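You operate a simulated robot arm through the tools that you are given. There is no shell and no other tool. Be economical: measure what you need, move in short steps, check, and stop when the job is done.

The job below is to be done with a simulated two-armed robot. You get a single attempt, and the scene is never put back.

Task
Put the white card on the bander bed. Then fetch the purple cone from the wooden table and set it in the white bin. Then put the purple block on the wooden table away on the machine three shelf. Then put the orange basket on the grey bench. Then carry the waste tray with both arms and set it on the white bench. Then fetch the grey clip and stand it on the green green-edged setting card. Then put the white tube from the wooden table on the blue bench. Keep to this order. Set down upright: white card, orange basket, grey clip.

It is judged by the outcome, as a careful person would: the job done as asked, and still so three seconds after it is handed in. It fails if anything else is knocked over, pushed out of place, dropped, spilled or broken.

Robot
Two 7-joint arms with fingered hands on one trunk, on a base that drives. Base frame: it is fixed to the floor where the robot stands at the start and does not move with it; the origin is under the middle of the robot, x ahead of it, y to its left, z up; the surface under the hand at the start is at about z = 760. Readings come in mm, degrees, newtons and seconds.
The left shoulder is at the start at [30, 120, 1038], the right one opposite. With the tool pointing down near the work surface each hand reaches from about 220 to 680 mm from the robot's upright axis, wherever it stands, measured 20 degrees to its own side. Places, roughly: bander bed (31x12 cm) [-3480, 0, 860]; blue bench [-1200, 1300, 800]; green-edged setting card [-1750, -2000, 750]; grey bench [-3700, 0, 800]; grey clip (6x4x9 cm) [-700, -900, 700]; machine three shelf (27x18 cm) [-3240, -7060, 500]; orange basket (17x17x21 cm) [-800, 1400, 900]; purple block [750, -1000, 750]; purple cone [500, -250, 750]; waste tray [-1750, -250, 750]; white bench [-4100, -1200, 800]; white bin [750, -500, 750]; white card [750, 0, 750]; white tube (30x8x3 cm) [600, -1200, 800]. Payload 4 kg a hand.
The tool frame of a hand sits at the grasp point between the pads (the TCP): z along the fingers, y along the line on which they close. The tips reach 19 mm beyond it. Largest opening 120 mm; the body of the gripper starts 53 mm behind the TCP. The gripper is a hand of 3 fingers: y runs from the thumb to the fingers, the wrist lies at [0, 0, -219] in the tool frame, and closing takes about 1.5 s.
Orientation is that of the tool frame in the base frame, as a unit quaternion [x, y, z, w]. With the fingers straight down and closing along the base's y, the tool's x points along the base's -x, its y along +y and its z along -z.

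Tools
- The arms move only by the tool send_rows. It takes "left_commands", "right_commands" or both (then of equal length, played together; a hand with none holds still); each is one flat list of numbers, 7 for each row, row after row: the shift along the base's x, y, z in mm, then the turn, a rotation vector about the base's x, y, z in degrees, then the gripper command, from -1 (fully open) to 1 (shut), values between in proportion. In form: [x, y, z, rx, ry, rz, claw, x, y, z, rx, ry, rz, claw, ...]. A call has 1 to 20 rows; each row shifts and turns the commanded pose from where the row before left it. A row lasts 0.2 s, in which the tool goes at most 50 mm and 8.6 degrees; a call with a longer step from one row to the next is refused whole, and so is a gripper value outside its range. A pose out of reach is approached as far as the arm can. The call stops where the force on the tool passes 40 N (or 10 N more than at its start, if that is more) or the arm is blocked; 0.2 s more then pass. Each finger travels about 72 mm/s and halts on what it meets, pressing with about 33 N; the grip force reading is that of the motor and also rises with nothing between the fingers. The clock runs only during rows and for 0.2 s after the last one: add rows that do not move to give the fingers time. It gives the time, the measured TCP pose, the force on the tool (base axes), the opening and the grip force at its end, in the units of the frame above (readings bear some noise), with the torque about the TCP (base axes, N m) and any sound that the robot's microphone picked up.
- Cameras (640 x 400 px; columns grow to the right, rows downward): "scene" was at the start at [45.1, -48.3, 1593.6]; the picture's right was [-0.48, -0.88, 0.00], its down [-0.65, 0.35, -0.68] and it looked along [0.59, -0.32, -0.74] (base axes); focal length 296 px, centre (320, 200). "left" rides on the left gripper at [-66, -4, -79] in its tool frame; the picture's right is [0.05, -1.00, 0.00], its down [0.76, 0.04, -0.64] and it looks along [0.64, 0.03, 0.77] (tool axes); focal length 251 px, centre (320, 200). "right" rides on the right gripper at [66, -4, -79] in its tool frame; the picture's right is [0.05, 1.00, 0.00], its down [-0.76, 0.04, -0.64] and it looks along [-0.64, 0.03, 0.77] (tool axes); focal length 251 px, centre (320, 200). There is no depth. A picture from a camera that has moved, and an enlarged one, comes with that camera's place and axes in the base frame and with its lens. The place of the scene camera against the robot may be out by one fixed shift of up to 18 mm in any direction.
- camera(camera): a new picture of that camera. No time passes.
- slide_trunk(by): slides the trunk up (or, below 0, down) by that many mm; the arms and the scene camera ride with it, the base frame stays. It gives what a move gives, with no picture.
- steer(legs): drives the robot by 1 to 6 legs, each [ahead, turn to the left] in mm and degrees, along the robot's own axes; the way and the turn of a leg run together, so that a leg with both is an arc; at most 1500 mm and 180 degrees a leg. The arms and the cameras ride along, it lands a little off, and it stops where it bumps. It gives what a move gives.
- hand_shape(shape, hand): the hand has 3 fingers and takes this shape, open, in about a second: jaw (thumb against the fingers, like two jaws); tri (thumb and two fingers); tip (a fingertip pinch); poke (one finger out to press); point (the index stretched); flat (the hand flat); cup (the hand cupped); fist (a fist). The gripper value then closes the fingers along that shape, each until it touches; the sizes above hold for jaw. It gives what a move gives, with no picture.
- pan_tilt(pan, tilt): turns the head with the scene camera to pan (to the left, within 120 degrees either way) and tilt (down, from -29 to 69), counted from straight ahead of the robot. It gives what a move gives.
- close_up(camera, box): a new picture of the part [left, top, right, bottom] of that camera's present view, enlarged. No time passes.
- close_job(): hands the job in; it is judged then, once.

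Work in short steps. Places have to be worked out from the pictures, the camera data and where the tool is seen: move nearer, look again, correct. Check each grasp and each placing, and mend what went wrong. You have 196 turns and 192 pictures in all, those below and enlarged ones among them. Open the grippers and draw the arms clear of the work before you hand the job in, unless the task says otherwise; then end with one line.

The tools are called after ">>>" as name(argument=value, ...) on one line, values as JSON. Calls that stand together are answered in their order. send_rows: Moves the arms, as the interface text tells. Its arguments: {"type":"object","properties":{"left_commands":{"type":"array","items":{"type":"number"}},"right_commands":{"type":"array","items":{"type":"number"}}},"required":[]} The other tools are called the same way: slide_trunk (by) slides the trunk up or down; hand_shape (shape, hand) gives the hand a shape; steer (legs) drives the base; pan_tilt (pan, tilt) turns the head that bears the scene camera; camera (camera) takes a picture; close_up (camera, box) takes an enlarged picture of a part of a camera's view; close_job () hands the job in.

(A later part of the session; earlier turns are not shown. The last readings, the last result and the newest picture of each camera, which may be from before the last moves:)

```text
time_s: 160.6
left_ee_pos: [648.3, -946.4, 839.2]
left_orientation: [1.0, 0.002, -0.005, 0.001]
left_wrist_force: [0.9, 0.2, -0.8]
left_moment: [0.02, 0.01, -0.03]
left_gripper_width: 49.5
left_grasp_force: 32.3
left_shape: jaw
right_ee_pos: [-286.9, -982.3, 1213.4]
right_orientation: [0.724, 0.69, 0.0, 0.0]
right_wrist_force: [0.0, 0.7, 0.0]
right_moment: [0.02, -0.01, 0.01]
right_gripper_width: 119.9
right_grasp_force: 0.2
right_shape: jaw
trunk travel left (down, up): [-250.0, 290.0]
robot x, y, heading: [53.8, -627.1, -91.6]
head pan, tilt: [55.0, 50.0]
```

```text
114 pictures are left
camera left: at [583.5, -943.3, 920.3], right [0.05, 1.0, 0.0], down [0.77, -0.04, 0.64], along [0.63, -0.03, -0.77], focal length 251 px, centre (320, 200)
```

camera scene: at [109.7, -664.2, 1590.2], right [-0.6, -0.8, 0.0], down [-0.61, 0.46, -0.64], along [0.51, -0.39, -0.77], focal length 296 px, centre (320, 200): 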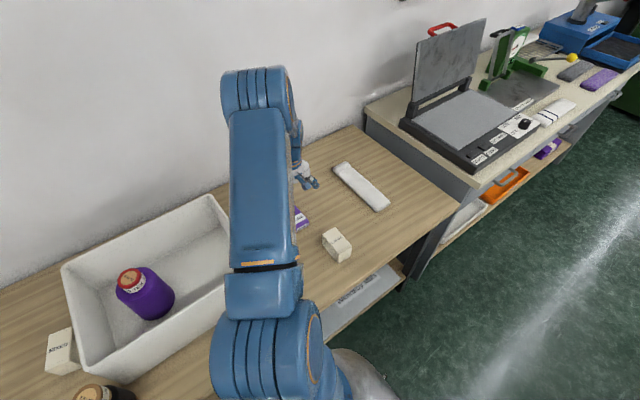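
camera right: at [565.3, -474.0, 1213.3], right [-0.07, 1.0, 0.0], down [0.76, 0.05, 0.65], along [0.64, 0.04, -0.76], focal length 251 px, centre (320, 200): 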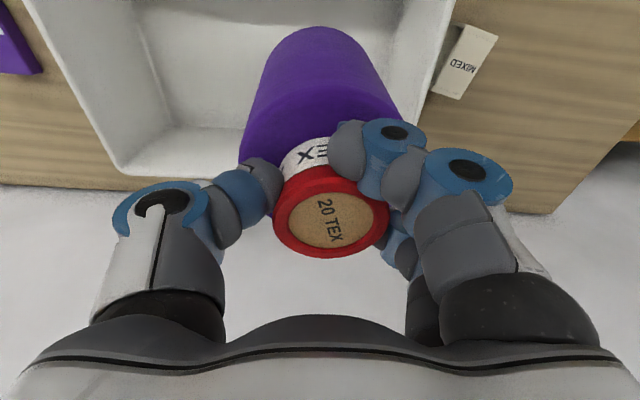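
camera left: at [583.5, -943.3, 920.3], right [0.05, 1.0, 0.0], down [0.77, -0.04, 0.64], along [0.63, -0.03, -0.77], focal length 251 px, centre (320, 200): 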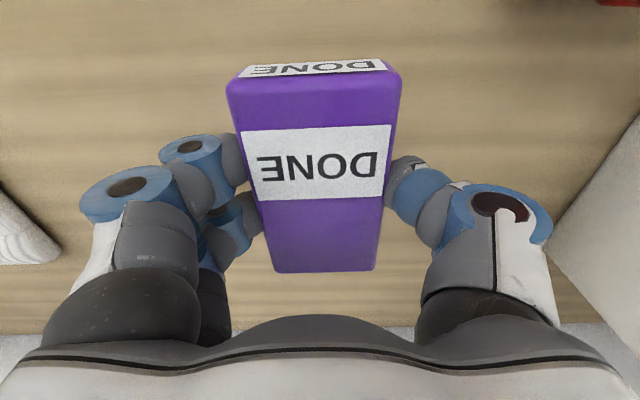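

Block held. I raise and tuck the left hand in, then head down the aisle, checking ahead.

>>> send_rows(left_commands=[0, 0, 40, 0, 0, 0, 1, 0, 0, 45, 0, 0, 0, 1, 0, 0, 45, 0, 0, 0, 1, -20, -10, 40, 0, 0, 0, 1, -40, -20, 20, 0, 0, 0, 1, -45, -20, 10, 0, 0, 0, 1, -45, -20, 0, 0, 0, 0, 1, -45, -20, 0, 0, 0, 0, 1, -45, -20, 0, 0, 0, 0, 1, -45, -20, 0, 0, 0, 0, 1, 0, 0, 0, 0, 0, 0, 1])

>>> steer(legs=[[0, -5], [1000, 0], [1000, 0]])

>>> pan_tilt(pan=0, tilt=20)

>>> camera(camera="scene")

>>> pan_tilt(pan=-45, tilt=20)

>>> camera(camera="scene")

```text
refused: row 6 steps farther than a row can; nothing moved
```

```text
time_s: 164.1
left_ee_pos: [565.2, -1457.1, 837.6]
left_orientation: [0.999, -0.033, -0.007, -0.015]
left_wrist_force: [2.5, 13.0, -7.2]
left_moment: [0.05, 0.13, 0.35]
left_gripper_width: 47.5
left_grasp_force: 32.9
left_shape: jaw
right_ee_pos: [-373.7, -1434.7, 1212.1]
right_orientation: [0.751, 0.66, 0.001, 0.002]
right_wrist_force: [0.1, -0.3, -0.9]
right_moment: [0.01, -0.04, 0.05]
right_gripper_width: 119.9
right_grasp_force: 0.0
right_shape: jaw
trunk travel left (down, up): [-250.0, 290.0]
robot x, y, heading: [-9.2, -1106.1, -95.8]
head pan, tilt: [55.0, 50.0]
stopped in leg 2: the force on the tool passed its limit at 66 N (the readings are from after the stop); the commanded pose is now the measured one
```

```text
time_s: 165.3
left_ee_pos: [566.1, -1457.1, 837.5]
left_orientation: [0.999, -0.034, -0.008, -0.012]
left_wrist_force: [-1.6, 21.7, -7.3]
left_moment: [-0.09, 0.03, 0.18]
left_gripper_width: 46.9
left_grasp_force: 33.3
left_shape: jaw
right_ee_pos: [-371.4, -1432.4, 1214.4]
right_orientation: [0.751, 0.66, -0.001, 0.002]
right_wrist_force: [0.4, 0.3, -0.4]
right_moment: [0.0, -0.01, -0.01]
right_gripper_width: 120.1
right_grasp_force: 0.1
right_shape: jaw
trunk travel left (down, up): [-250.0, 290.0]
robot x, y, heading: [-9.0, -1103.6, -95.7]
head pan, tilt: [0.0, 20.0]
```

```text
113 pictures are left
camera scene: at [-21.0, -1187.0, 1635.8], right [-1.0, 0.1, 0.0], down [0.03, 0.34, -0.94], along [-0.09, -0.94, -0.34], focal length 296 px, centre (320, 200)
```

scene: 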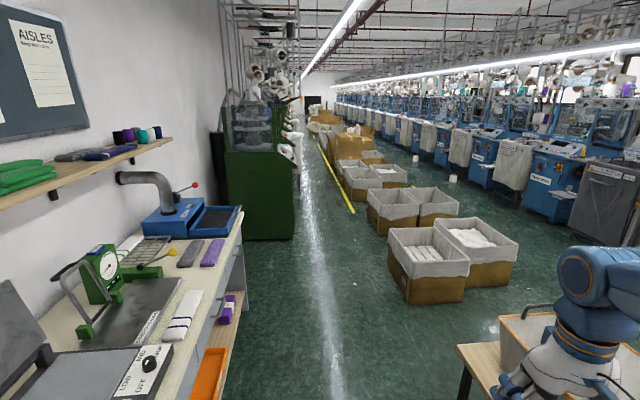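

```text
time_s: 166.4
left_ee_pos: [565.7, -1457.9, 838.4]
left_orientation: [0.999, -0.034, -0.009, -0.012]
left_wrist_force: [-1.1, 22.7, -10.2]
left_moment: [0.11, 0.08, 0.22]
left_gripper_width: 47.1
left_grasp_force: 33.1
left_shape: jaw
right_ee_pos: [-372.4, -1431.9, 1214.4]
right_orientation: [0.752, 0.659, 0.0, 0.002]
right_wrist_force: [0.1, 1.2, -0.3]
right_moment: [0.02, 0.0, -0.02]
right_gripper_width: 119.9
right_grasp_force: 0.0
right_shape: jaw
trunk travel left (down, up): [-250.0, 290.0]
robot x, y, heading: [-10.4, -1107.5, -95.9]
head pan, tilt: [-45.0, 20.0]
```

```text
112 pictures are left
camera scene: at [-83.6, -1153.3, 1635.8], right [-0.63, 0.77, 0.0], down [0.26, 0.22, -0.94], along [-0.73, -0.6, -0.34], focal length 296 px, centre (320, 200)
```

scene: 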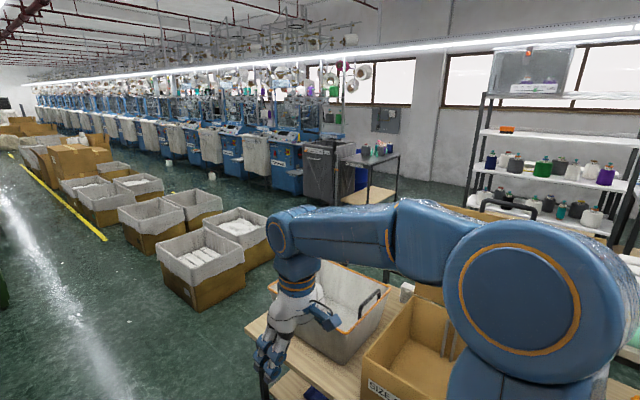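

A slip on my part: the arm lift was refused yet the drive went on, and the low hand touched the next bench. I back off straight away and inspect.

>>> steer(legs=[[-150, 0]])

>>> pan_tilt(pan=50, tilt=45)

>>> camera(camera="scene")

>>> camera(camera="left")

```text
time_s: 167.8
left_ee_pos: [581.2, -1307.3, 838.7]
left_orientation: [0.999, -0.035, -0.007, -0.012]
left_wrist_force: [0.0, 0.1, 0.3]
left_moment: [-0.06, 0.03, 0.01]
left_gripper_width: 48.3
left_grasp_force: 32.9
left_shape: jaw
right_ee_pos: [-356.7, -1280.1, 1214.6]
right_orientation: [0.751, 0.66, 0.0, 0.001]
right_wrist_force: [0.4, 0.3, 0.2]
right_moment: [-0.03, -0.01, -0.01]
right_gripper_width: 120.0
right_grasp_force: 0.1
right_shape: jaw
trunk travel left (down, up): [-250.0, 290.0]
robot x, y, heading: [6.3, -955.9, -95.7]
head pan, tilt: [-45.0, 20.0]
```

```text
time_s: 169.5
left_ee_pos: [581.7, -1309.1, 838.1]
left_orientation: [0.999, -0.035, -0.007, -0.013]
left_wrist_force: [0.4, -0.3, -1.1]
left_moment: [-0.02, 0.01, 0.01]
left_gripper_width: 48.4
left_grasp_force: 32.9
left_shape: jaw
right_ee_pos: [-356.8, -1281.6, 1213.3]
right_orientation: [0.751, 0.66, 0.0, 0.0]
right_wrist_force: [-0.2, 0.8, -1.0]
right_moment: [-0.01, 0.01, 0.0]
right_gripper_width: 119.7
right_grasp_force: 0.2
right_shape: jaw
trunk travel left (down, up): [-250.0, 290.0]
robot x, y, heading: [10.6, -959.2, -95.8]
head pan, tilt: [50.0, 45.0]
```

```text
111 pictures are left
camera scene: at [59.5, -1004.0, 1597.1], right [-0.72, -0.7, 0.0], down [-0.49, 0.51, -0.71], along [0.49, -0.51, -0.71], focal length 296 px, centre (320, 200)
```

scene: 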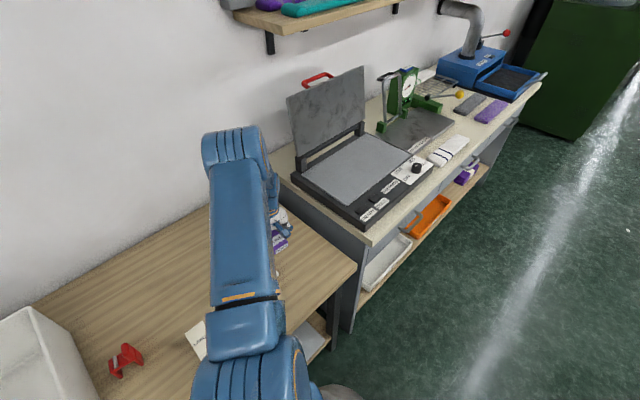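

```text
110 pictures are left
camera left: at [517.2, -1303.4, 919.0], right [0.12, 0.99, 0.02], down [0.77, -0.11, 0.63], along [0.63, -0.06, -0.78], focal length 251 px, centre (320, 200)
```

left: 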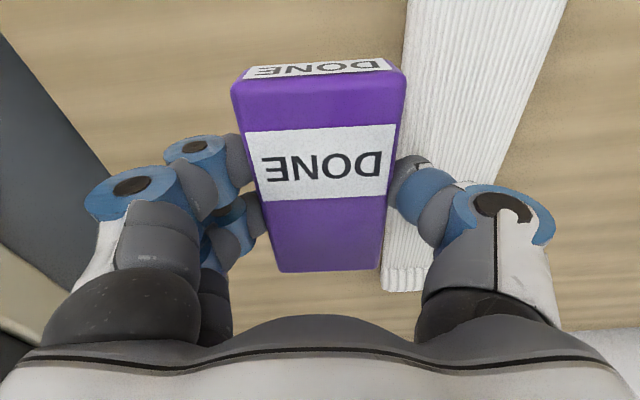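

No visible damage: the press, tube and block are in place (contact was with the bench side). Now I raise and tuck the arm properly.

>>> send_rows(left_commands=[0, 0, 40, 0, 0, 0, 1, 0, 0, 45, 0, 0, 0, 1, 0, 0, 45, 0, 0, 0, 1, 0, 0, 45, 0, 0, 0, 1, 0, 0, 45, 0, 0, 0, 1, 0, 0, 45, 0, 0, 0, 1, -40, -10, 20, 0, 0, 0, 1, -40, -10, 0, 0, 0, 0, 1, -40, -10, 0, 0, 0, 0, 1, -40, -10, 0, 0, 0, 0, 1, -40, -10, 0, 0, 0, 0, 1, -40, -10, 0, 0, 0, 0, 1, 0, 0, 0, 0, 0, 0, 1])

```text
time_s: 172.3
left_ee_pos: [341.2, -1369.5, 1121.7]
left_orientation: [0.999, -0.034, -0.007, -0.012]
left_wrist_force: [1.4, -0.7, -2.1]
left_moment: [-0.01, 0.03, -0.03]
left_gripper_width: 48.0
left_grasp_force: 32.9
left_shape: jaw
right_ee_pos: [-356.9, -1281.8, 1214.5]
right_orientation: [0.751, 0.66, 0.0, 0.001]
right_wrist_force: [0.9, 0.0, 0.7]
right_moment: [0.01, 0.04, 0.0]
right_gripper_width: 120.1
right_grasp_force: 0.1
right_shape: jaw
trunk travel left (down, up): [-250.0, 290.0]
robot x, y, heading: [6.0, -953.1, -95.9]
head pan, tilt: [50.0, 45.0]
```

The boxes' near faces are at y≈−3110 and the packing bench ends at y≈−2000, so I can cross to the machine aisle along y≈−2570. I drive to y≈−2500 and turn to face −x.

>>> steer(legs=[[1000, 0], [550, 0]])

>>> steer(legs=[[0, -21]])

>>> steer(legs=[[0, -21]])

>>> steer(legs=[[0, -21]])

>>> steer(legs=[[0, -21]])

>>> pan_tilt(pan=0, tilt=25)

>>> camera(camera="scene")

```text
time_s: 180.2
left_ee_pos: [161.6, -2904.2, 1122.1]
left_orientation: [0.999, -0.042, -0.007, -0.013]
left_wrist_force: [-0.5, -0.2, -0.7]
left_moment: [0.0, -0.01, -0.01]
left_gripper_width: 48.2
left_grasp_force: 32.8
left_shape: jaw
right_ee_pos: [-533.8, -2803.9, 1212.7]
right_orientation: [0.757, 0.654, 0.001, 0.001]
right_wrist_force: [1.2, 0.2, -0.2]
right_moment: [0.07, -0.01, 0.02]
right_gripper_width: 120.0
right_grasp_force: 0.0
right_shape: jaw
trunk travel left (down, up): [-250.0, 290.0]
robot x, y, heading: [-165.4, -2482.3, -96.7]
head pan, tilt: [50.0, 45.0]
```

```text
time_s: 181.7
left_ee_pos: [-10.9, -2990.8, 1123.3]
left_orientation: [0.974, -0.224, -0.006, -0.014]
left_wrist_force: [0.1, 1.3, -1.3]
left_moment: [0.0, 0.03, -0.04]
left_gripper_width: 48.1
left_grasp_force: 33.4
left_shape: jaw
right_ee_pos: [-623.2, -2646.6, 1213.2]
right_orientation: [0.864, 0.504, 0.0, 0.002]
right_wrist_force: [-0.2, 0.1, -0.1]
right_moment: [-0.02, 0.01, 0.02]
right_gripper_width: 120.0
right_grasp_force: 0.0
right_shape: jaw
trunk travel left (down, up): [-250.0, 290.0]
robot x, y, heading: [-147.3, -2493.5, -117.9]
head pan, tilt: [50.0, 45.0]
```

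```text
time_s: 183.2
left_ee_pos: [-201.2, -3005.6, 1123.3]
left_orientation: [0.917, -0.399, -0.002, -0.014]
left_wrist_force: [0.1, -0.2, -1.2]
left_moment: [0.01, 0.0, 0.0]
left_gripper_width: 48.3
left_grasp_force: 33.5
left_shape: jaw
right_ee_pos: [-648.3, -2465.7, 1211.9]
right_orientation: [0.941, 0.338, 0.001, 0.001]
right_wrist_force: [0.4, 0.5, 0.3]
right_moment: [-0.01, 0.02, 0.0]
right_gripper_width: 119.7
right_grasp_force: 0.0
right_shape: jaw
trunk travel left (down, up): [-250.0, 290.0]
robot x, y, heading: [-133.5, -2504.5, -138.9]
head pan, tilt: [50.0, 45.0]
```

```text
time_s: 184.8
left_ee_pos: [-378.2, -2948.8, 1123.0]
left_orientation: [0.829, -0.56, 0.001, -0.014]
left_wrist_force: [0.5, 0.2, -1.2]
left_moment: [-0.01, -0.03, 0.0]
left_gripper_width: 48.5
left_grasp_force: 33.1
left_shape: jaw
right_ee_pos: [-603.8, -2283.4, 1213.7]
right_orientation: [0.987, 0.16, 0.001, 0.001]
right_wrist_force: [0.6, -0.3, 0.0]
right_moment: [-0.02, 0.02, -0.02]
right_gripper_width: 120.0
right_grasp_force: 0.1
right_shape: jaw
trunk travel left (down, up): [-250.0, 290.0]
robot x, y, heading: [-130.9, -2528.9, -159.8]
head pan, tilt: [50.0, 45.0]
```

```text
time_s: 186.3
left_ee_pos: [-514.3, -2830.4, 1122.9]
left_orientation: [0.711, -0.703, 0.003, -0.013]
left_wrist_force: [-0.7, -0.1, -1.4]
left_moment: [0.02, -0.05, -0.01]
left_gripper_width: 48.2
left_grasp_force: 33.4
left_shape: jaw
right_ee_pos: [-482.8, -2126.3, 1213.0]
right_orientation: [1.0, -0.024, -0.001, 0.001]
right_wrist_force: [-0.2, 0.6, -0.2]
right_moment: [-0.04, 0.02, 0.0]
right_gripper_width: 120.2
right_grasp_force: 0.0
right_shape: jaw
trunk travel left (down, up): [-250.0, 290.0]
robot x, y, heading: [-129.3, -2549.8, 178.7]
head pan, tilt: [50.0, 45.0]
```

```text
time_s: 187.5
left_ee_pos: [-512.4, -2830.6, 1121.6]
left_orientation: [0.711, -0.703, 0.003, -0.014]
left_wrist_force: [0.2, 1.5, -1.0]
left_moment: [0.03, -0.01, 0.05]
left_gripper_width: 48.4
left_grasp_force: 33.0
left_shape: jaw
right_ee_pos: [-482.3, -2128.1, 1213.4]
right_orientation: [1.0, -0.025, 0.0, 0.001]
right_wrist_force: [0.0, 0.2, 1.0]
right_moment: [0.02, 0.0, -0.02]
right_gripper_width: 119.8
right_grasp_force: 0.0
right_shape: jaw
trunk travel left (down, up): [-250.0, 290.0]
robot x, y, heading: [-129.6, -2550.4, 178.9]
head pan, tilt: [0.0, 25.0]
```

```text
109 pictures are left
camera scene: at [-206.2, -2557.4, 1627.6], right [0.02, 1.0, 0.0], down [0.42, -0.01, -0.91], along [-0.91, 0.02, -0.42], focal length 296 px, centre (320, 200)
```

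scene: 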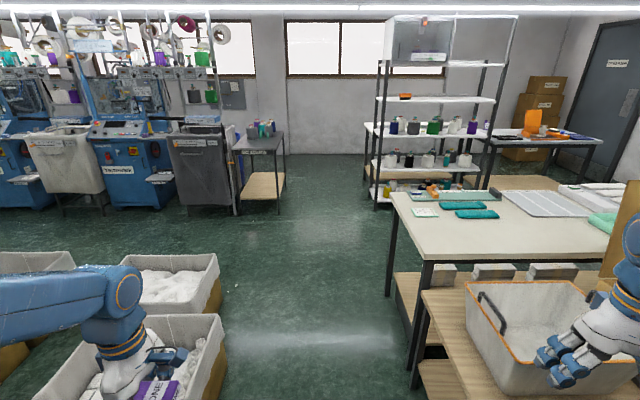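

Clear view: the machine aisle runs between the boxes (to x≈−2240) and machine fronts (x≈−3150). I drive to x≈−2630 and turn left down that aisle.

>>> steer(legs=[[1400, 0], [1050, 0]])

>>> steer(legs=[[0, 23]])

>>> steer(legs=[[0, 23]])

>>> steer(legs=[[0, 23]])

>>> steer(legs=[[0, 21]])

>>> camera(camera="scene")

```text
time_s: 199.5
left_ee_pos: [-2965.0, -2780.1, 1122.5]
left_orientation: [0.711, -0.704, 0.003, -0.014]
left_wrist_force: [-0.4, 0.3, -1.1]
left_moment: [0.0, -0.02, 0.0]
left_gripper_width: 48.2
left_grasp_force: 32.9
left_shape: jaw
right_ee_pos: [-2934.2, -2077.0, 1212.8]
right_orientation: [1.0, -0.025, 0.0, 0.0]
right_wrist_force: [0.4, 0.8, 0.8]
right_moment: [-0.02, 0.02, 0.01]
right_gripper_width: 120.3
right_grasp_force: 0.1
right_shape: jaw
trunk travel left (down, up): [-250.0, 290.0]
robot x, y, heading: [-2582.5, -2496.0, 178.8]
head pan, tilt: [0.0, 25.0]
```

```text
time_s: 201.1
left_ee_pos: [-2822.3, -2905.4, 1122.4]
left_orientation: [0.836, -0.549, 0.001, -0.013]
left_wrist_force: [0.7, 0.3, -0.8]
left_moment: [0.03, 0.01, 0.02]
left_gripper_width: 48.1
left_grasp_force: 33.1
left_shape: jaw
right_ee_pos: [-3066.2, -2246.1, 1213.2]
right_orientation: [0.985, 0.174, 0.0, 0.001]
right_wrist_force: [0.7, 0.2, -0.7]
right_moment: [-0.04, -0.01, 0.0]
right_gripper_width: 120.1
right_grasp_force: 0.2
right_shape: jaw
trunk travel left (down, up): [-250.0, 290.0]
robot x, y, heading: [-2584.6, -2474.9, -158.5]
head pan, tilt: [0.0, 25.0]
```

```text
time_s: 202.7
left_ee_pos: [-2635.8, -2963.7, 1122.1]
left_orientation: [0.928, -0.372, -0.003, -0.013]
left_wrist_force: [0.7, -0.2, -0.9]
left_moment: [-0.01, -0.01, -0.02]
left_gripper_width: 48.2
left_grasp_force: 33.2
left_shape: jaw
right_ee_pos: [-3116.1, -2452.4, 1213.8]
right_orientation: [0.93, 0.366, 0.0, 0.0]
right_wrist_force: [0.7, -0.3, -0.9]
right_moment: [0.02, 0.01, 0.01]
right_gripper_width: 119.6
right_grasp_force: 0.1
right_shape: jaw
trunk travel left (down, up): [-250.0, 290.0]
robot x, y, heading: [-2601.2, -2457.9, -135.7]
head pan, tilt: [0.0, 25.0]
```

```text
time_s: 204.2
left_ee_pos: [-2435.4, -2940.6, 1122.8]
left_orientation: [0.984, -0.179, -0.005, -0.013]
left_wrist_force: [0.3, -0.6, -0.4]
left_moment: [0.0, 0.01, 0.02]
left_gripper_width: 48.3
left_grasp_force: 33.3
left_shape: jaw
right_ee_pos: [-3079.6, -2657.4, 1212.4]
right_orientation: [0.839, 0.545, 0.0, 0.001]
right_wrist_force: [-0.4, 0.2, 0.4]
right_moment: [-0.01, -0.04, -0.03]
right_gripper_width: 120.0
right_grasp_force: 0.1
right_shape: jaw
trunk travel left (down, up): [-250.0, 290.0]
robot x, y, heading: [-2627.4, -2454.5, -112.0]
head pan, tilt: [0.0, 25.0]
```

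```text
time_s: 205.8
left_ee_pos: [-2272.4, -2841.7, 1122.3]
left_orientation: [1.0, 0.002, -0.009, -0.013]
left_wrist_force: [-0.4, -0.2, -0.1]
left_moment: [0.02, 0.0, 0.02]
left_gripper_width: 48.5
left_grasp_force: 32.7
left_shape: jaw
right_ee_pos: [-2974.7, -2807.2, 1213.0]
right_orientation: [0.726, 0.688, 0.0, 0.001]
right_wrist_force: [-0.1, -1.2, -0.9]
right_moment: [0.03, 0.0, 0.0]
right_gripper_width: 119.7
right_grasp_force: 0.1
right_shape: jaw
trunk travel left (down, up): [-250.0, 290.0]
robot x, y, heading: [-2644.4, -2454.2, -91.0]
head pan, tilt: [0.0, 25.0]
```

```text
108 pictures are left
camera scene: at [-2649.9, -2536.3, 1627.6], right [-1.0, 0.02, 0.0], down [0.01, 0.42, -0.91], along [-0.02, -0.91, -0.42], focal length 296 px, centre (320, 200)
```

scene: 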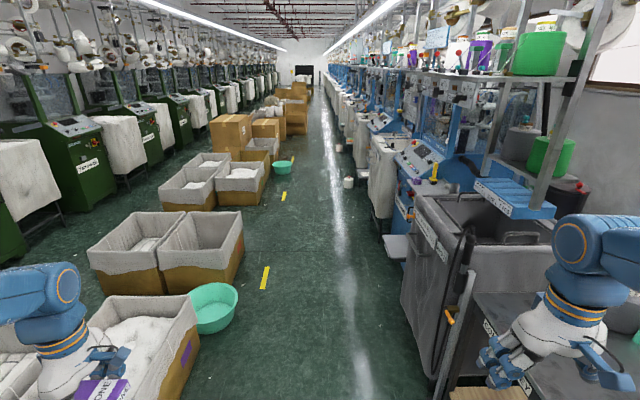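

The machine shelves (small white plates) repeat every ~1.41 m: y≈−4240, −5650, −7060; the third is the target. The aisle is clear; I drive to y≈−6800.

>>> steer(legs=[[0, 1.5], [1450, 0], [1450, 0], [1400, 0]])

>>> pan_tilt(pan=-60, tilt=40)

>>> camera(camera="scene")

```text
time_s: 226.7
left_ee_pos: [-2242.1, -7120.8, 1122.3]
left_orientation: [1.0, 0.018, -0.008, -0.012]
left_wrist_force: [0.2, -0.1, -1.2]
left_moment: [-0.04, 0.0, 0.01]
left_gripper_width: 48.4
left_grasp_force: 33.5
left_shape: jaw
right_ee_pos: [-2945.9, -7107.0, 1213.0]
right_orientation: [0.716, 0.698, 0.0, 0.001]
right_wrist_force: [0.0, 0.6, -0.5]
right_moment: [-0.01, 0.01, -0.02]
right_gripper_width: 120.0
right_grasp_force: 0.1
right_shape: jaw
trunk travel left (down, up): [-250.0, 290.0]
robot x, y, heading: [-2618.9, -6742.4, -89.8]
head pan, tilt: [0.0, 25.0]
```

```text
time_s: 228.0
left_ee_pos: [-2241.6, -7120.0, 1122.8]
left_orientation: [1.0, 0.017, -0.007, -0.011]
left_wrist_force: [0.1, 0.2, -1.3]
left_moment: [-0.01, -0.01, 0.0]
left_gripper_width: 48.3
left_grasp_force: 33.1
left_shape: jaw
right_ee_pos: [-2945.0, -7106.0, 1212.6]
right_orientation: [0.716, 0.698, 0.001, 0.001]
right_wrist_force: [-0.6, 0.1, 0.9]
right_moment: [0.02, -0.01, 0.01]
right_gripper_width: 119.9
right_grasp_force: 0.0
right_shape: jaw
trunk travel left (down, up): [-250.0, 290.0]
robot x, y, heading: [-2620.4, -6744.7, -89.8]
head pan, tilt: [-60.0, 40.0]
```

```text
107 pictures are left
camera scene: at [-2699.0, -6776.3, 1604.3], right [-0.5, 0.86, 0.0], down [0.55, 0.32, -0.77], along [-0.66, -0.39, -0.64], focal length 296 px, centre (320, 200)
```

scene: 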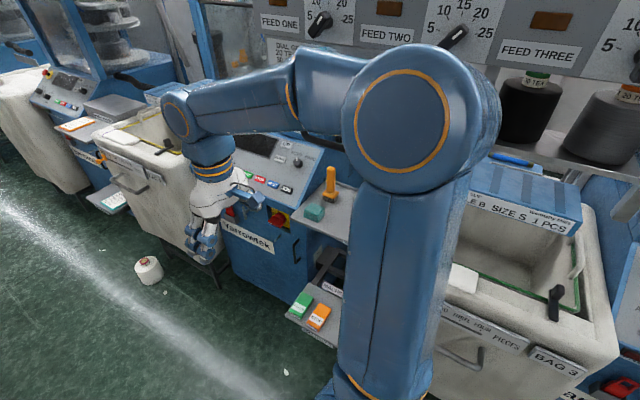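

The shelf holds a green and an orange block; free space is at its right part (y≈−7040…−6940). I tuck the right arm and turn to face the machine.

>>> send_rows(right_commands=[15, 30, 0, 0, 0, 0, -1, 15, 30, 0, 0, 0, 0, -1, 15, 30, 0, 0, 0, 0, -1, 15, 30, 0, 0, 0, 0, -1, 0, 0, 0, 0, 0, 0, -1])

>>> steer(legs=[[0, -23]])

>>> steer(legs=[[0, -23]])

>>> steer(legs=[[0, -23]])

>>> steer(legs=[[0, -22]])

>>> pan_tilt(pan=10, tilt=50)

>>> camera(camera="scene")

```text
time_s: 229.2
left_ee_pos: [-2242.4, -7121.6, 1121.4]
left_orientation: [1.0, 0.018, -0.007, -0.013]
left_wrist_force: [-0.2, -0.5, -1.5]
left_moment: [0.02, -0.02, -0.02]
left_gripper_width: 48.1
left_grasp_force: 32.5
left_shape: jaw
right_ee_pos: [-2885.7, -6986.7, 1213.4]
right_orientation: [0.716, 0.698, 0.002, 0.001]
right_wrist_force: [0.9, 0.0, 0.0]
right_moment: [0.01, -0.02, 0.02]
right_gripper_width: 120.1
right_grasp_force: 0.0
right_shape: jaw
trunk travel left (down, up): [-250.0, 290.0]
robot x, y, heading: [-2623.6, -6744.3, -90.0]
head pan, tilt: [-60.0, 40.0]
```

```text
time_s: 230.8
left_ee_pos: [-2418.5, -7235.3, 1122.8]
left_orientation: [0.983, -0.184, -0.004, -0.012]
left_wrist_force: [-0.1, -0.5, -1.9]
left_moment: [0.01, 0.02, 0.01]
left_gripper_width: 48.0
left_grasp_force: 33.3
left_shape: jaw
right_ee_pos: [-2958.2, -6857.8, 1214.0]
right_orientation: [0.841, 0.54, 0.0, 0.001]
right_wrist_force: [0.8, -0.3, 0.9]
right_moment: [-0.03, 0.0, -0.01]
right_gripper_width: 120.0
right_grasp_force: 0.1
right_shape: jaw
trunk travel left (down, up): [-250.0, 290.0]
robot x, y, heading: [-2601.9, -6748.0, -112.8]
head pan, tilt: [-60.0, 40.0]
```

```text
time_s: 232.4
left_ee_pos: [-2625.8, -7268.5, 1122.5]
left_orientation: [0.926, -0.377, -0.003, -0.013]
left_wrist_force: [0.4, 0.3, -2.1]
left_moment: [-0.02, 0.01, -0.02]
left_gripper_width: 48.3
left_grasp_force: 32.9
left_shape: jaw
right_ee_pos: [-2971.9, -6709.3, 1214.4]
right_orientation: [0.932, 0.361, 0.0, 0.001]
right_wrist_force: [0.0, 0.9, -0.2]
right_moment: [0.02, 0.01, 0.01]
right_gripper_width: 119.8
right_grasp_force: 0.1
right_shape: jaw
trunk travel left (down, up): [-250.0, 290.0]
robot x, y, heading: [-2590.2, -6762.2, -135.7]
head pan, tilt: [-60.0, 40.0]
```

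```text
time_s: 234.0
left_ee_pos: [-2826.1, -7212.5, 1122.5]
left_orientation: [0.832, -0.555, 0.001, -0.014]
left_wrist_force: [-0.1, -0.4, -1.0]
left_moment: [-0.03, 0.01, -0.01]
left_gripper_width: 48.0
left_grasp_force: 34.0
left_shape: jaw
right_ee_pos: [-2926.9, -6563.5, 1214.2]
right_orientation: [0.986, 0.166, -0.001, 0.001]
right_wrist_force: [-0.6, 1.1, -0.1]
right_moment: [0.01, -0.02, -0.01]
right_gripper_width: 120.0
right_grasp_force: 0.0
right_shape: jaw
trunk travel left (down, up): [-250.0, 290.0]
robot x, y, heading: [-2586.3, -6776.9, -158.8]
head pan, tilt: [-60.0, 40.0]
```

```text
time_s: 235.6
left_ee_pos: [-2973.5, -7090.9, 1123.2]
left_orientation: [0.711, -0.703, 0.003, -0.013]
left_wrist_force: [0.0, 0.6, -1.5]
left_moment: [0.0, 0.0, 0.01]
left_gripper_width: 48.1
left_grasp_force: 33.1
left_shape: jaw
right_ee_pos: [-2821.6, -6450.9, 1213.9]
right_orientation: [1.0, -0.024, 0.0, 0.0]
right_wrist_force: [-0.7, 0.1, 0.4]
right_moment: [0.01, 0.01, 0.0]
right_gripper_width: 120.1
right_grasp_force: 0.0
right_shape: jaw
trunk travel left (down, up): [-250.0, 290.0]
robot x, y, heading: [-2587.6, -6795.7, 179.4]
head pan, tilt: [-60.0, 40.0]
```

```text
time_s: 237.0
left_ee_pos: [-2971.5, -7091.8, 1122.0]
left_orientation: [0.711, -0.703, 0.004, -0.014]
left_wrist_force: [-0.5, -0.6, -1.4]
left_moment: [0.01, 0.02, -0.02]
left_gripper_width: 47.9
left_grasp_force: 33.0
left_shape: jaw
right_ee_pos: [-2820.8, -6450.7, 1214.0]
right_orientation: [1.0, -0.025, 0.0, 0.001]
right_wrist_force: [0.7, 0.5, 0.1]
right_moment: [-0.02, 0.01, 0.0]
right_gripper_width: 120.0
right_grasp_force: 0.0
right_shape: jaw
trunk travel left (down, up): [-250.0, 290.0]
robot x, y, heading: [-2585.9, -6796.8, 179.6]
head pan, tilt: [10.0, 50.0]
```

```text
106 pictures are left
camera scene: at [-2647.8, -6818.6, 1590.1], right [-0.16, 0.99, 0.0], down [0.76, 0.13, -0.64], along [-0.63, -0.11, -0.77], focal length 296 px, centre (320, 200)
```

scene: 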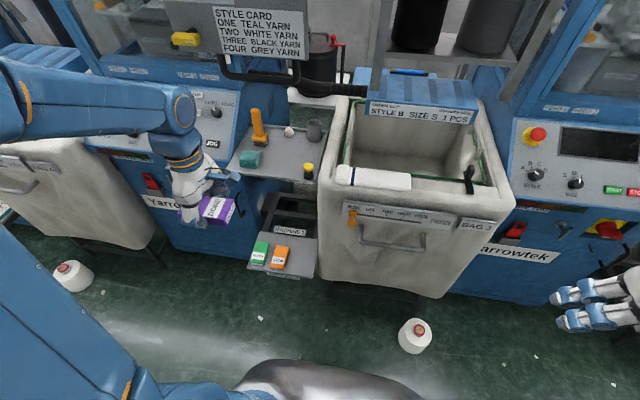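

Shelf is in view. Zoom in for layout and clearance.

>>> close_up(camera="scene", box=[160, 90, 360, 290])

```text
2.00 times, centred on (260, 190) of scene
camera zoom: at [-2647.8, -6818.6, 1590.1], right [-0.16, 0.99, 0.0], down [0.76, 0.13, -0.64], along [-0.63, -0.11, -0.77], focal length 592 px, centre (440, 220)
```

zoom: 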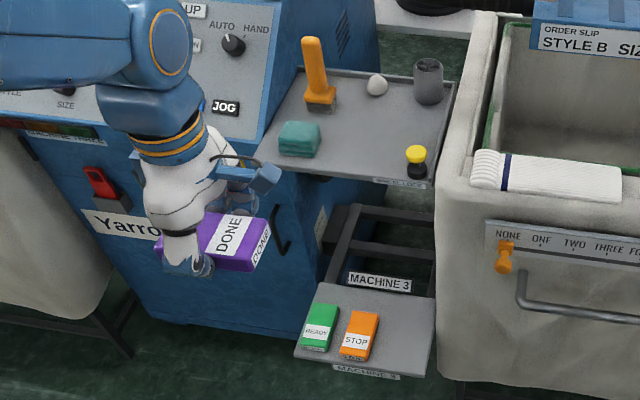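

"MACHINE 3" confirmed. Shelf: x −3135…−3325, y −7205…−6940; orange block ends at y≈−7043. I'll set the purple block with its long side along x at (−3200,−6990). Rotate hand +90°, move over, and lower the trunk.

>>> send_rows(left_commands=[-20.8, 9.3, 0, 0, 0, 8.2, 1, -20.8, 9.3, 0, 0, 0, 8.2, 1, -20.8, 9.3, 0, 0, 0, 8.2, 1, -20.8, 9.3, 0, 0, 0, 8.2, 1, -20.8, 9.3, 0, 0, 0, 8.2, 1, -20.8, 9.3, 0, 0, 0, 8.2, 1, -20.8, 9.3, 0, 0, 0, 8.2, 1, -20.8, 9.3, 0, 0, 0, 8.2, 1, -20.8, 9.3, 0, 0, 0, 8.2, 1, -20.8, 9.3, 0, 0, 0, 8.2, 1, -20.8, 9.3, 0, 0, 0, 8.2, 1, 0, 0, 0, 0, 0, 0, 1])

>>> camera(camera="left")

>>> camera(camera="scene")

```text
time_s: 239.6
left_ee_pos: [-3109.8, -6990.3, 1088.8]
left_orientation: [0.996, 0.019, 0.08, -0.036]
left_wrist_force: [0.1, 0.5, -1.4]
left_moment: [-0.02, 0.01, 0.02]
left_gripper_width: 47.9
left_grasp_force: 33.6
left_shape: jaw
right_ee_pos: [-2818.5, -6438.1, 1225.3]
right_orientation: [0.999, -0.04, -0.035, 0.002]
right_wrist_force: [-1.3, 1.8, 1.4]
right_moment: [-0.06, -0.1, -0.01]
right_gripper_width: 120.0
right_grasp_force: 0.2
right_shape: jaw
trunk travel left (down, up): [-250.0, 290.0]
robot x, y, heading: [-2584.3, -6794.8, 179.4]
head pan, tilt: [10.0, 50.0]
stopped in row 12 (left hand): the arm was blocked; the commanded pose is now the measured one
```

```text
104 pictures are left
camera left: at [-3187.1, -6994.9, 1156.2], right [0.01, 1.0, 0.08], down [0.65, -0.06, 0.75], along [0.76, 0.04, -0.65], focal length 251 px, centre (320, 200)
```

left: 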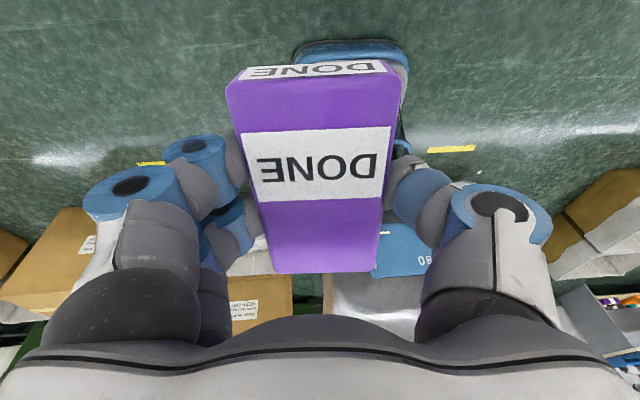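

```text
103 pictures are left
camera scene: at [-2525.5, -6807.1, 1596.9], right [-0.17, 0.99, 0.0], down [0.7, 0.12, -0.7], along [-0.69, -0.11, -0.71], focal length 296 px, centre (320, 200)
```

scene: 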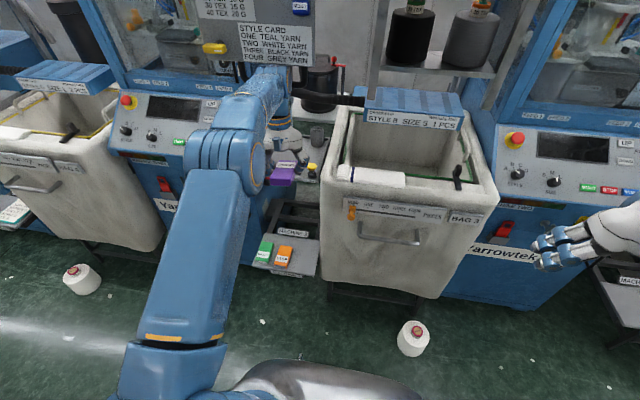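

The forearm has met the machine's upper panel (robot leaning). I pull the hand straight back at once.

>>> send_rows(left_commands=[20, 0, 0, 0, 0, 0, 1, 30, 0, 0, 0, 0, 0, 1, 30, 0, 0, 0, 0, 0, 1, 30, 0, 0, 0, 0, 0, 1, 30, 0, 0, 0, 0, 0, 1, 30, 0, 0, 0, 0, 0, 1, 0, 0, 0, 0, 0, 0, 1])

>>> camera(camera="scene")

```text
time_s: 239.9
left_ee_pos: [-3080.8, -7025.3, 1027.3]
left_orientation: [0.982, 0.055, 0.167, -0.072]
left_wrist_force: [1.7, -0.4, 2.9]
left_moment: [0.01, 0.23, 0.02]
left_gripper_width: 47.8
left_grasp_force: 32.6
left_shape: jaw
right_ee_pos: [-2873.5, -6443.2, 1233.9]
right_orientation: [0.997, -0.059, -0.057, 0.0]
right_wrist_force: [2.4, -1.8, 1.6]
right_moment: [0.1, 0.22, -0.01]
right_gripper_width: 120.0
right_grasp_force: 0.0
right_shape: jaw
trunk travel left (down, up): [-250.0, 290.0]
robot x, y, heading: [-2586.4, -6794.5, 179.4]
head pan, tilt: [10.0, 50.0]
stopped in row 1 (left hand): the arm was blocked; the commanded pose is now the measured one
```

```text
102 pictures are left
camera scene: at [-2522.8, -6820.9, 1596.4], right [-0.16, 0.99, 0.01], down [0.7, 0.13, -0.7], along [-0.69, -0.1, -0.71], focal length 296 px, centre (320, 200)
```

scene: 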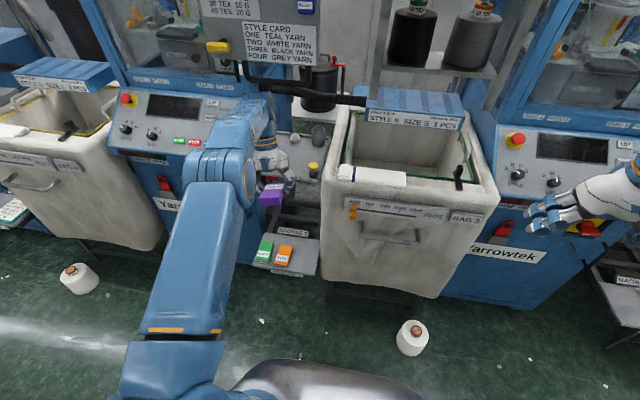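

The body is rocking; I hold still for a moment and re-read.

>>> send_rows(left_commands=[0, 0, 0, 0, 0, 0, 1, 0, 0, 0, 0, 0, 0, 1, 0, 0, 0, 0, 0, 0, 1, 0, 0, 0, 0, 0, 0, 1, 0, 0, 0, 0, 0, 0, 1])

>>> camera(camera="scene")

```text
time_s: 240.3
left_ee_pos: [-3234.6, -7015.9, 939.4]
left_orientation: [0.969, 0.053, 0.234, -0.058]
left_wrist_force: [-2.6, -1.0, 8.1]
left_moment: [0.01, -0.54, -0.48]
left_gripper_width: 48.1
left_grasp_force: 32.8
left_shape: jaw
right_ee_pos: [-3061.7, -6437.7, 1167.1]
right_orientation: [0.998, -0.054, 0.025, -0.005]
right_wrist_force: [2.9, 0.5, 1.2]
right_moment: [-0.03, 0.22, 0.01]
right_gripper_width: 119.8
right_grasp_force: 0.0
right_shape: jaw
trunk travel left (down, up): [-250.0, 290.0]
robot x, y, heading: [-2583.0, -6795.9, 179.6]
head pan, tilt: [10.0, 50.0]
stopped in row 1 (left hand): the arm was blocked; the commanded pose is now the measured one
```

```text
101 pictures are left
camera scene: at [-2762.5, -6812.6, 1588.1], right [-0.17, 0.99, -0.02], down [0.8, 0.13, -0.59], along [-0.57, -0.11, -0.81], focal length 296 px, centre (320, 200)
```

scene: 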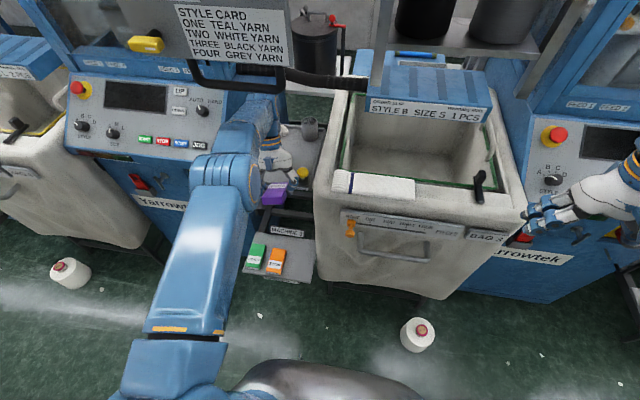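

Still rocking against the panel. Rather than moving the arm, I back the base straight out.

>>> steer(legs=[[-200, 0]])

>>> camera(camera="scene")

```text
time_s: 241.1
left_ee_pos: [-3200.5, -6976.5, 967.8]
left_orientation: [0.989, -0.051, 0.141, -0.004]
left_wrist_force: [1.0, 1.0, -0.7]
left_moment: [-0.05, 0.14, -0.05]
left_gripper_width: 48.7
left_grasp_force: 33.1
left_shape: jaw
right_ee_pos: [-2896.1, -6462.1, 1180.2]
right_orientation: [0.999, -0.022, 0.0, -0.028]
right_wrist_force: [-1.2, 0.5, -0.1]
right_moment: [0.04, -0.03, 0.01]
right_gripper_width: 119.9
right_grasp_force: 0.1
right_shape: jaw
trunk travel left (down, up): [-250.0, 290.0]
robot x, y, heading: [-2568.1, -6798.2, -180.2]
head pan, tilt: [10.0, 50.0]
stopped in leg 1: the robot was blocked; the commanded pose is now the measured one
```

```text
100 pictures are left
camera scene: at [-2749.8, -6843.1, 1587.0], right [-0.18, 0.98, 0.0], down [0.8, 0.14, -0.58], along [-0.57, -0.1, -0.81], focal length 296 px, centre (320, 200)
```

scene: 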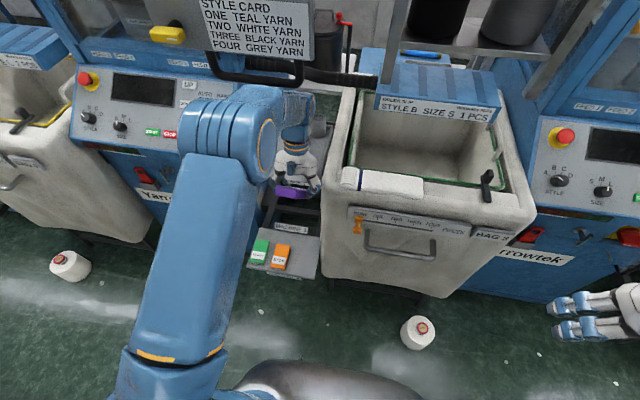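

Retry backing a little.

>>> steer(legs=[[-100, 0]])

>>> camera(camera="scene")

```text
time_s: 241.8
left_ee_pos: [-3134.1, -6968.1, 1029.1]
left_orientation: [0.997, -0.049, 0.061, 0.004]
left_wrist_force: [-1.3, -1.8, -4.3]
left_moment: [0.08, -0.17, -0.01]
left_gripper_width: 48.2
left_grasp_force: 33.1
left_shape: jaw
right_ee_pos: [-2786.3, -6453.1, 1195.8]
right_orientation: [0.998, -0.026, -0.051, -0.02]
right_wrist_force: [-1.7, -0.4, -0.2]
right_moment: [0.07, -0.18, -0.02]
right_gripper_width: 120.1
right_grasp_force: 0.1
right_shape: jaw
trunk travel left (down, up): [-250.0, 290.0]
robot x, y, heading: [-2563.5, -6796.5, 179.8]
head pan, tilt: [10.0, 50.0]
stopped in leg 1: the robot was blocked; the commanded pose is now the measured one
```

```text
99 pictures are left
camera scene: at [-2634.1, -6828.4, 1591.1], right [-0.17, 0.98, 0.0], down [0.76, 0.14, -0.64], along [-0.63, -0.11, -0.77], focal length 296 px, centre (320, 200)
```

scene: 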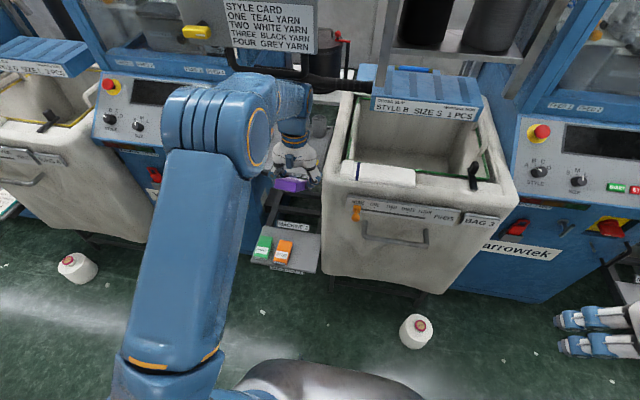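

Body is back upright. Retract the hand now.

>>> send_rows(left_commands=[20, 0, 0, 0, 0, 0, 1, 25, 0, 0, 0, 0, 0, 1, 25, 0, 0, 0, 0, 0, 1, 25, 0, 0, 0, 0, 0, 1, 25, 0, 0, 0, 0, 0, 1, 0, 0, 0, 0, 0, 0, 1, 0, 0, 0, 0, 0, 0, 1])

>>> camera(camera="scene")

```text
time_s: 243.4
left_ee_pos: [-3012.1, -6962.1, 1033.1]
left_orientation: [0.997, -0.05, 0.059, 0.006]
left_wrist_force: [-0.5, -0.9, -1.2]
left_moment: [-0.02, 0.04, 0.0]
left_gripper_width: 48.2
left_grasp_force: 33.2
left_shape: jaw
right_ee_pos: [-2780.6, -6444.2, 1194.8]
right_orientation: [0.998, -0.028, -0.053, -0.017]
right_wrist_force: [-0.3, -0.1, -0.3]
right_moment: [-0.01, 0.01, 0.01]
right_gripper_width: 119.9
right_grasp_force: 0.0
right_shape: jaw
trunk travel left (down, up): [-250.0, 290.0]
robot x, y, heading: [-2560.1, -6796.4, 179.9]
head pan, tilt: [10.0, 50.0]
```

```text
98 pictures are left
camera scene: at [-2623.0, -6818.6, 1590.1], right [-0.17, 0.98, 0.0], down [0.75, 0.13, -0.64], along [-0.63, -0.11, -0.77], focal length 296 px, centre (320, 200)
```

scene: 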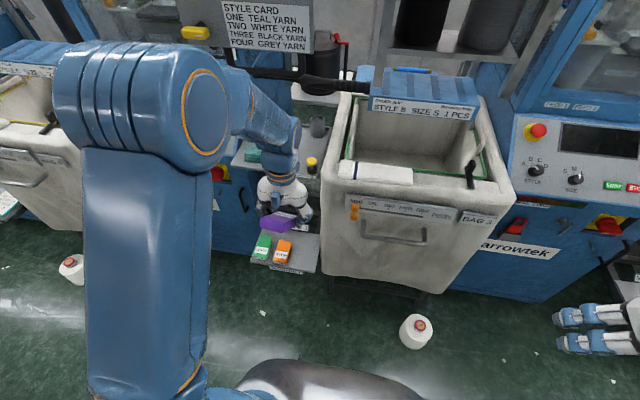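

Free again, nothing displaced. I lower the trunk 250 mm here first so the forearm stays below the panel, then level the hand.

>>> slide_trunk(by=-245)

>>> send_rows(left_commands=[0, -5, -30, 0, 6.7, 0, 1, 0, -5, -30, 0, 0, 5.7, 1, 0, -5, -30, 0, 0, 0, 1, 0, -5, -30, 0, 0, 0, 1, 0, 0, -20, 0, 0, 0, 1, 0, 0, 0, 0, 0, 0, 1])

>>> pan_tilt(pan=10, tilt=40)

>>> camera(camera="scene")

>>> camera(camera="left")

```text
time_s: 245.9
left_ee_pos: [-3009.3, -6961.5, 788.7]
left_orientation: [0.997, -0.049, 0.058, 0.006]
left_wrist_force: [-0.5, -0.1, -0.6]
left_moment: [-0.01, 0.04, 0.01]
left_gripper_width: 48.3
left_grasp_force: 33.0
left_shape: jaw
right_ee_pos: [-2781.1, -6444.7, 950.4]
right_orientation: [0.998, -0.026, -0.053, -0.017]
right_wrist_force: [-0.3, 0.1, -0.1]
right_moment: [-0.03, 0.01, 0.02]
right_gripper_width: 120.3
right_grasp_force: 0.0
right_shape: jaw
trunk travel left (down, up): [-5.0, 535.0]
robot x, y, heading: [-2561.9, -6795.6, 179.8]
head pan, tilt: [10.0, 50.0]
```

```text
time_s: 247.3
left_ee_pos: [-3010.8, -6982.0, 647.4]
left_orientation: [1.0, 0.002, 0.0, 0.008]
left_wrist_force: [-0.4, 0.3, -1.1]
left_moment: [0.02, 0.01, -0.01]
left_gripper_width: 48.2
left_grasp_force: 32.8
left_shape: jaw
right_ee_pos: [-2779.7, -6445.4, 949.9]
right_orientation: [0.998, -0.027, -0.053, -0.017]
right_wrist_force: [0.1, -0.1, 0.3]
right_moment: [-0.02, 0.0, 0.0]
right_gripper_width: 120.0
right_grasp_force: 0.0
right_shape: jaw
trunk travel left (down, up): [-5.0, 535.0]
robot x, y, heading: [-2563.0, -6798.0, 180.0]
head pan, tilt: [10.0, 50.0]
```

```text
time_s: 248.0
left_ee_pos: [-3010.8, -6983.1, 648.6]
left_orientation: [1.0, 0.001, 0.001, 0.009]
left_wrist_force: [0.0, 0.4, -1.5]
left_moment: [-0.01, 0.0, 0.01]
left_gripper_width: 48.3
left_grasp_force: 33.1
left_shape: jaw
right_ee_pos: [-2780.6, -6444.3, 950.0]
right_orientation: [0.998, -0.027, -0.053, -0.017]
right_wrist_force: [-0.1, 0.0, -0.3]
right_moment: [-0.01, -0.01, 0.04]
right_gripper_width: 119.9
right_grasp_force: 0.0
right_shape: jaw
trunk travel left (down, up): [-5.0, 535.0]
robot x, y, heading: [-2562.3, -6796.2, 180.0]
head pan, tilt: [10.0, 40.0]
```

```text
97 pictures are left
camera scene: at [-2631.0, -6820.2, 1359.3], right [-0.17, 0.98, 0.0], down [0.63, 0.11, -0.77], along [-0.75, -0.13, -0.64], focal length 296 px, centre (320, 200)
```

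scene: 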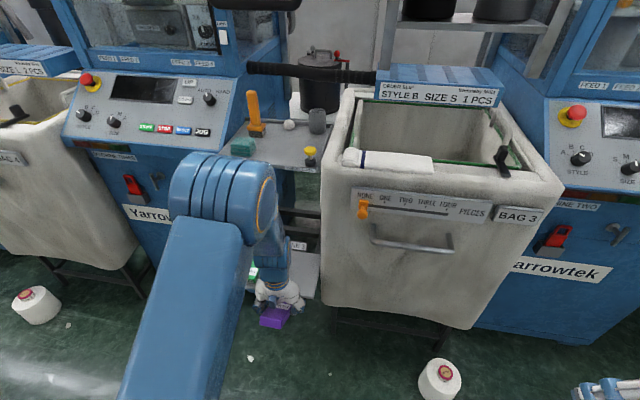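

```text
96 pictures are left
camera left: at [-3076.0, -6978.2, 728.3], right [0.05, 1.0, -0.02], down [0.76, -0.03, 0.65], along [0.64, -0.05, -0.76], focal length 251 px, centre (320, 200)
```

left: 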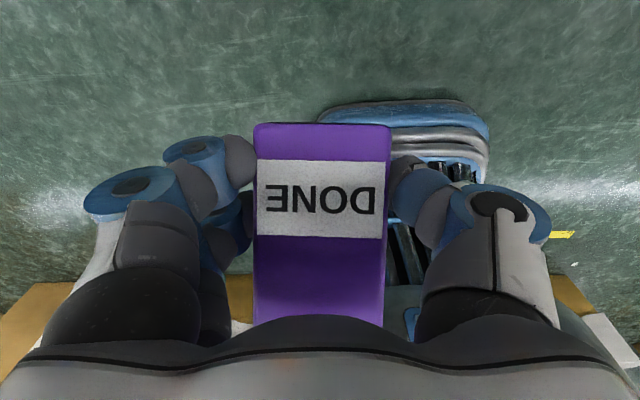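

The block has pitched ~35° in the grip from the contact. I tilt the hand +34° about y to level the block (also suits reaching the shelf) and check.

>>> send_rows(left_commands=[0, 0, 0, 0, 8.5, 0, 1, 0, 0, 0, 0, 8.5, 0, 1, 0, 0, 0, 0, 8.5, 0, 1, 0, 0, 0, 0, 8.5, 0, 1, 0, 0, 0, 0, 0, 0, 1])

>>> close_up(camera="scene", box=[200, 220, 360, 350])

>>> camera(camera="left")

```text
time_s: 249.2
left_ee_pos: [-3010.0, -6982.9, 648.0]
left_orientation: [0.957, 0.003, -0.291, 0.008]
left_wrist_force: [0.0, 0.0, -0.6]
left_moment: [0.02, 0.02, -0.04]
left_gripper_width: 48.5
left_grasp_force: 33.4
left_shape: jaw
right_ee_pos: [-2780.9, -6444.9, 949.6]
right_orientation: [0.998, -0.027, -0.053, -0.017]
right_wrist_force: [0.3, -1.0, 0.6]
right_moment: [0.0, -0.03, 0.0]
right_gripper_width: 119.8
right_grasp_force: 0.1
right_shape: jaw
trunk travel left (down, up): [-5.0, 535.0]
robot x, y, heading: [-2561.9, -6794.5, 179.7]
head pan, tilt: [10.0, 40.0]
```

```text
3.08 times, centred on (280, 285) of scene
camera zoom: at [-2630.9, -6820.3, 1359.3], right [-0.17, 0.98, 0.0], down [0.63, 0.11, -0.77], along [-0.75, -0.13, -0.64], focal length 911 px, centre (443, -62)
```

zoom: 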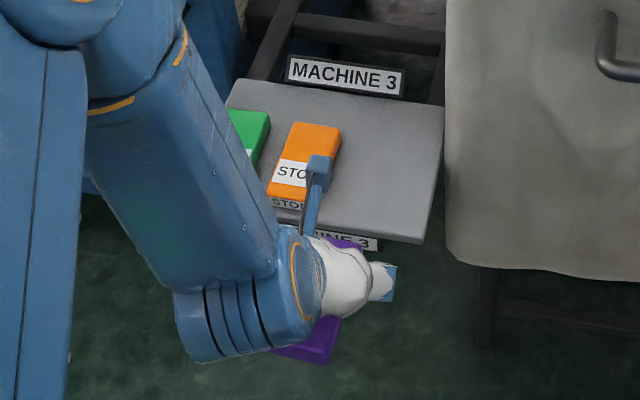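

```text
94 pictures are left
camera left: at [-3020.5, -6977.6, 751.5], right [0.03, 1.0, -0.04], down [0.99, -0.03, 0.11], along [0.11, -0.05, -0.99], focal length 251 px, centre (320, 200)
```

left: 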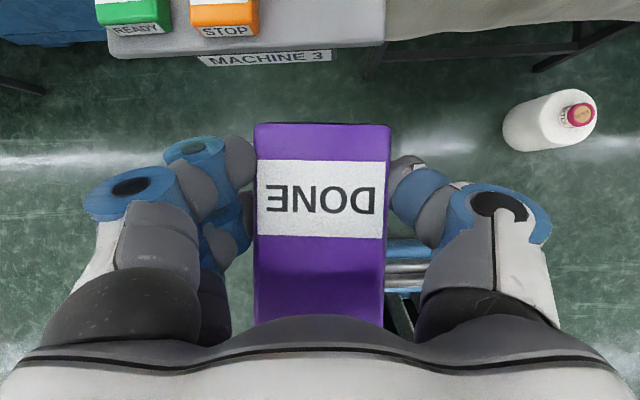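

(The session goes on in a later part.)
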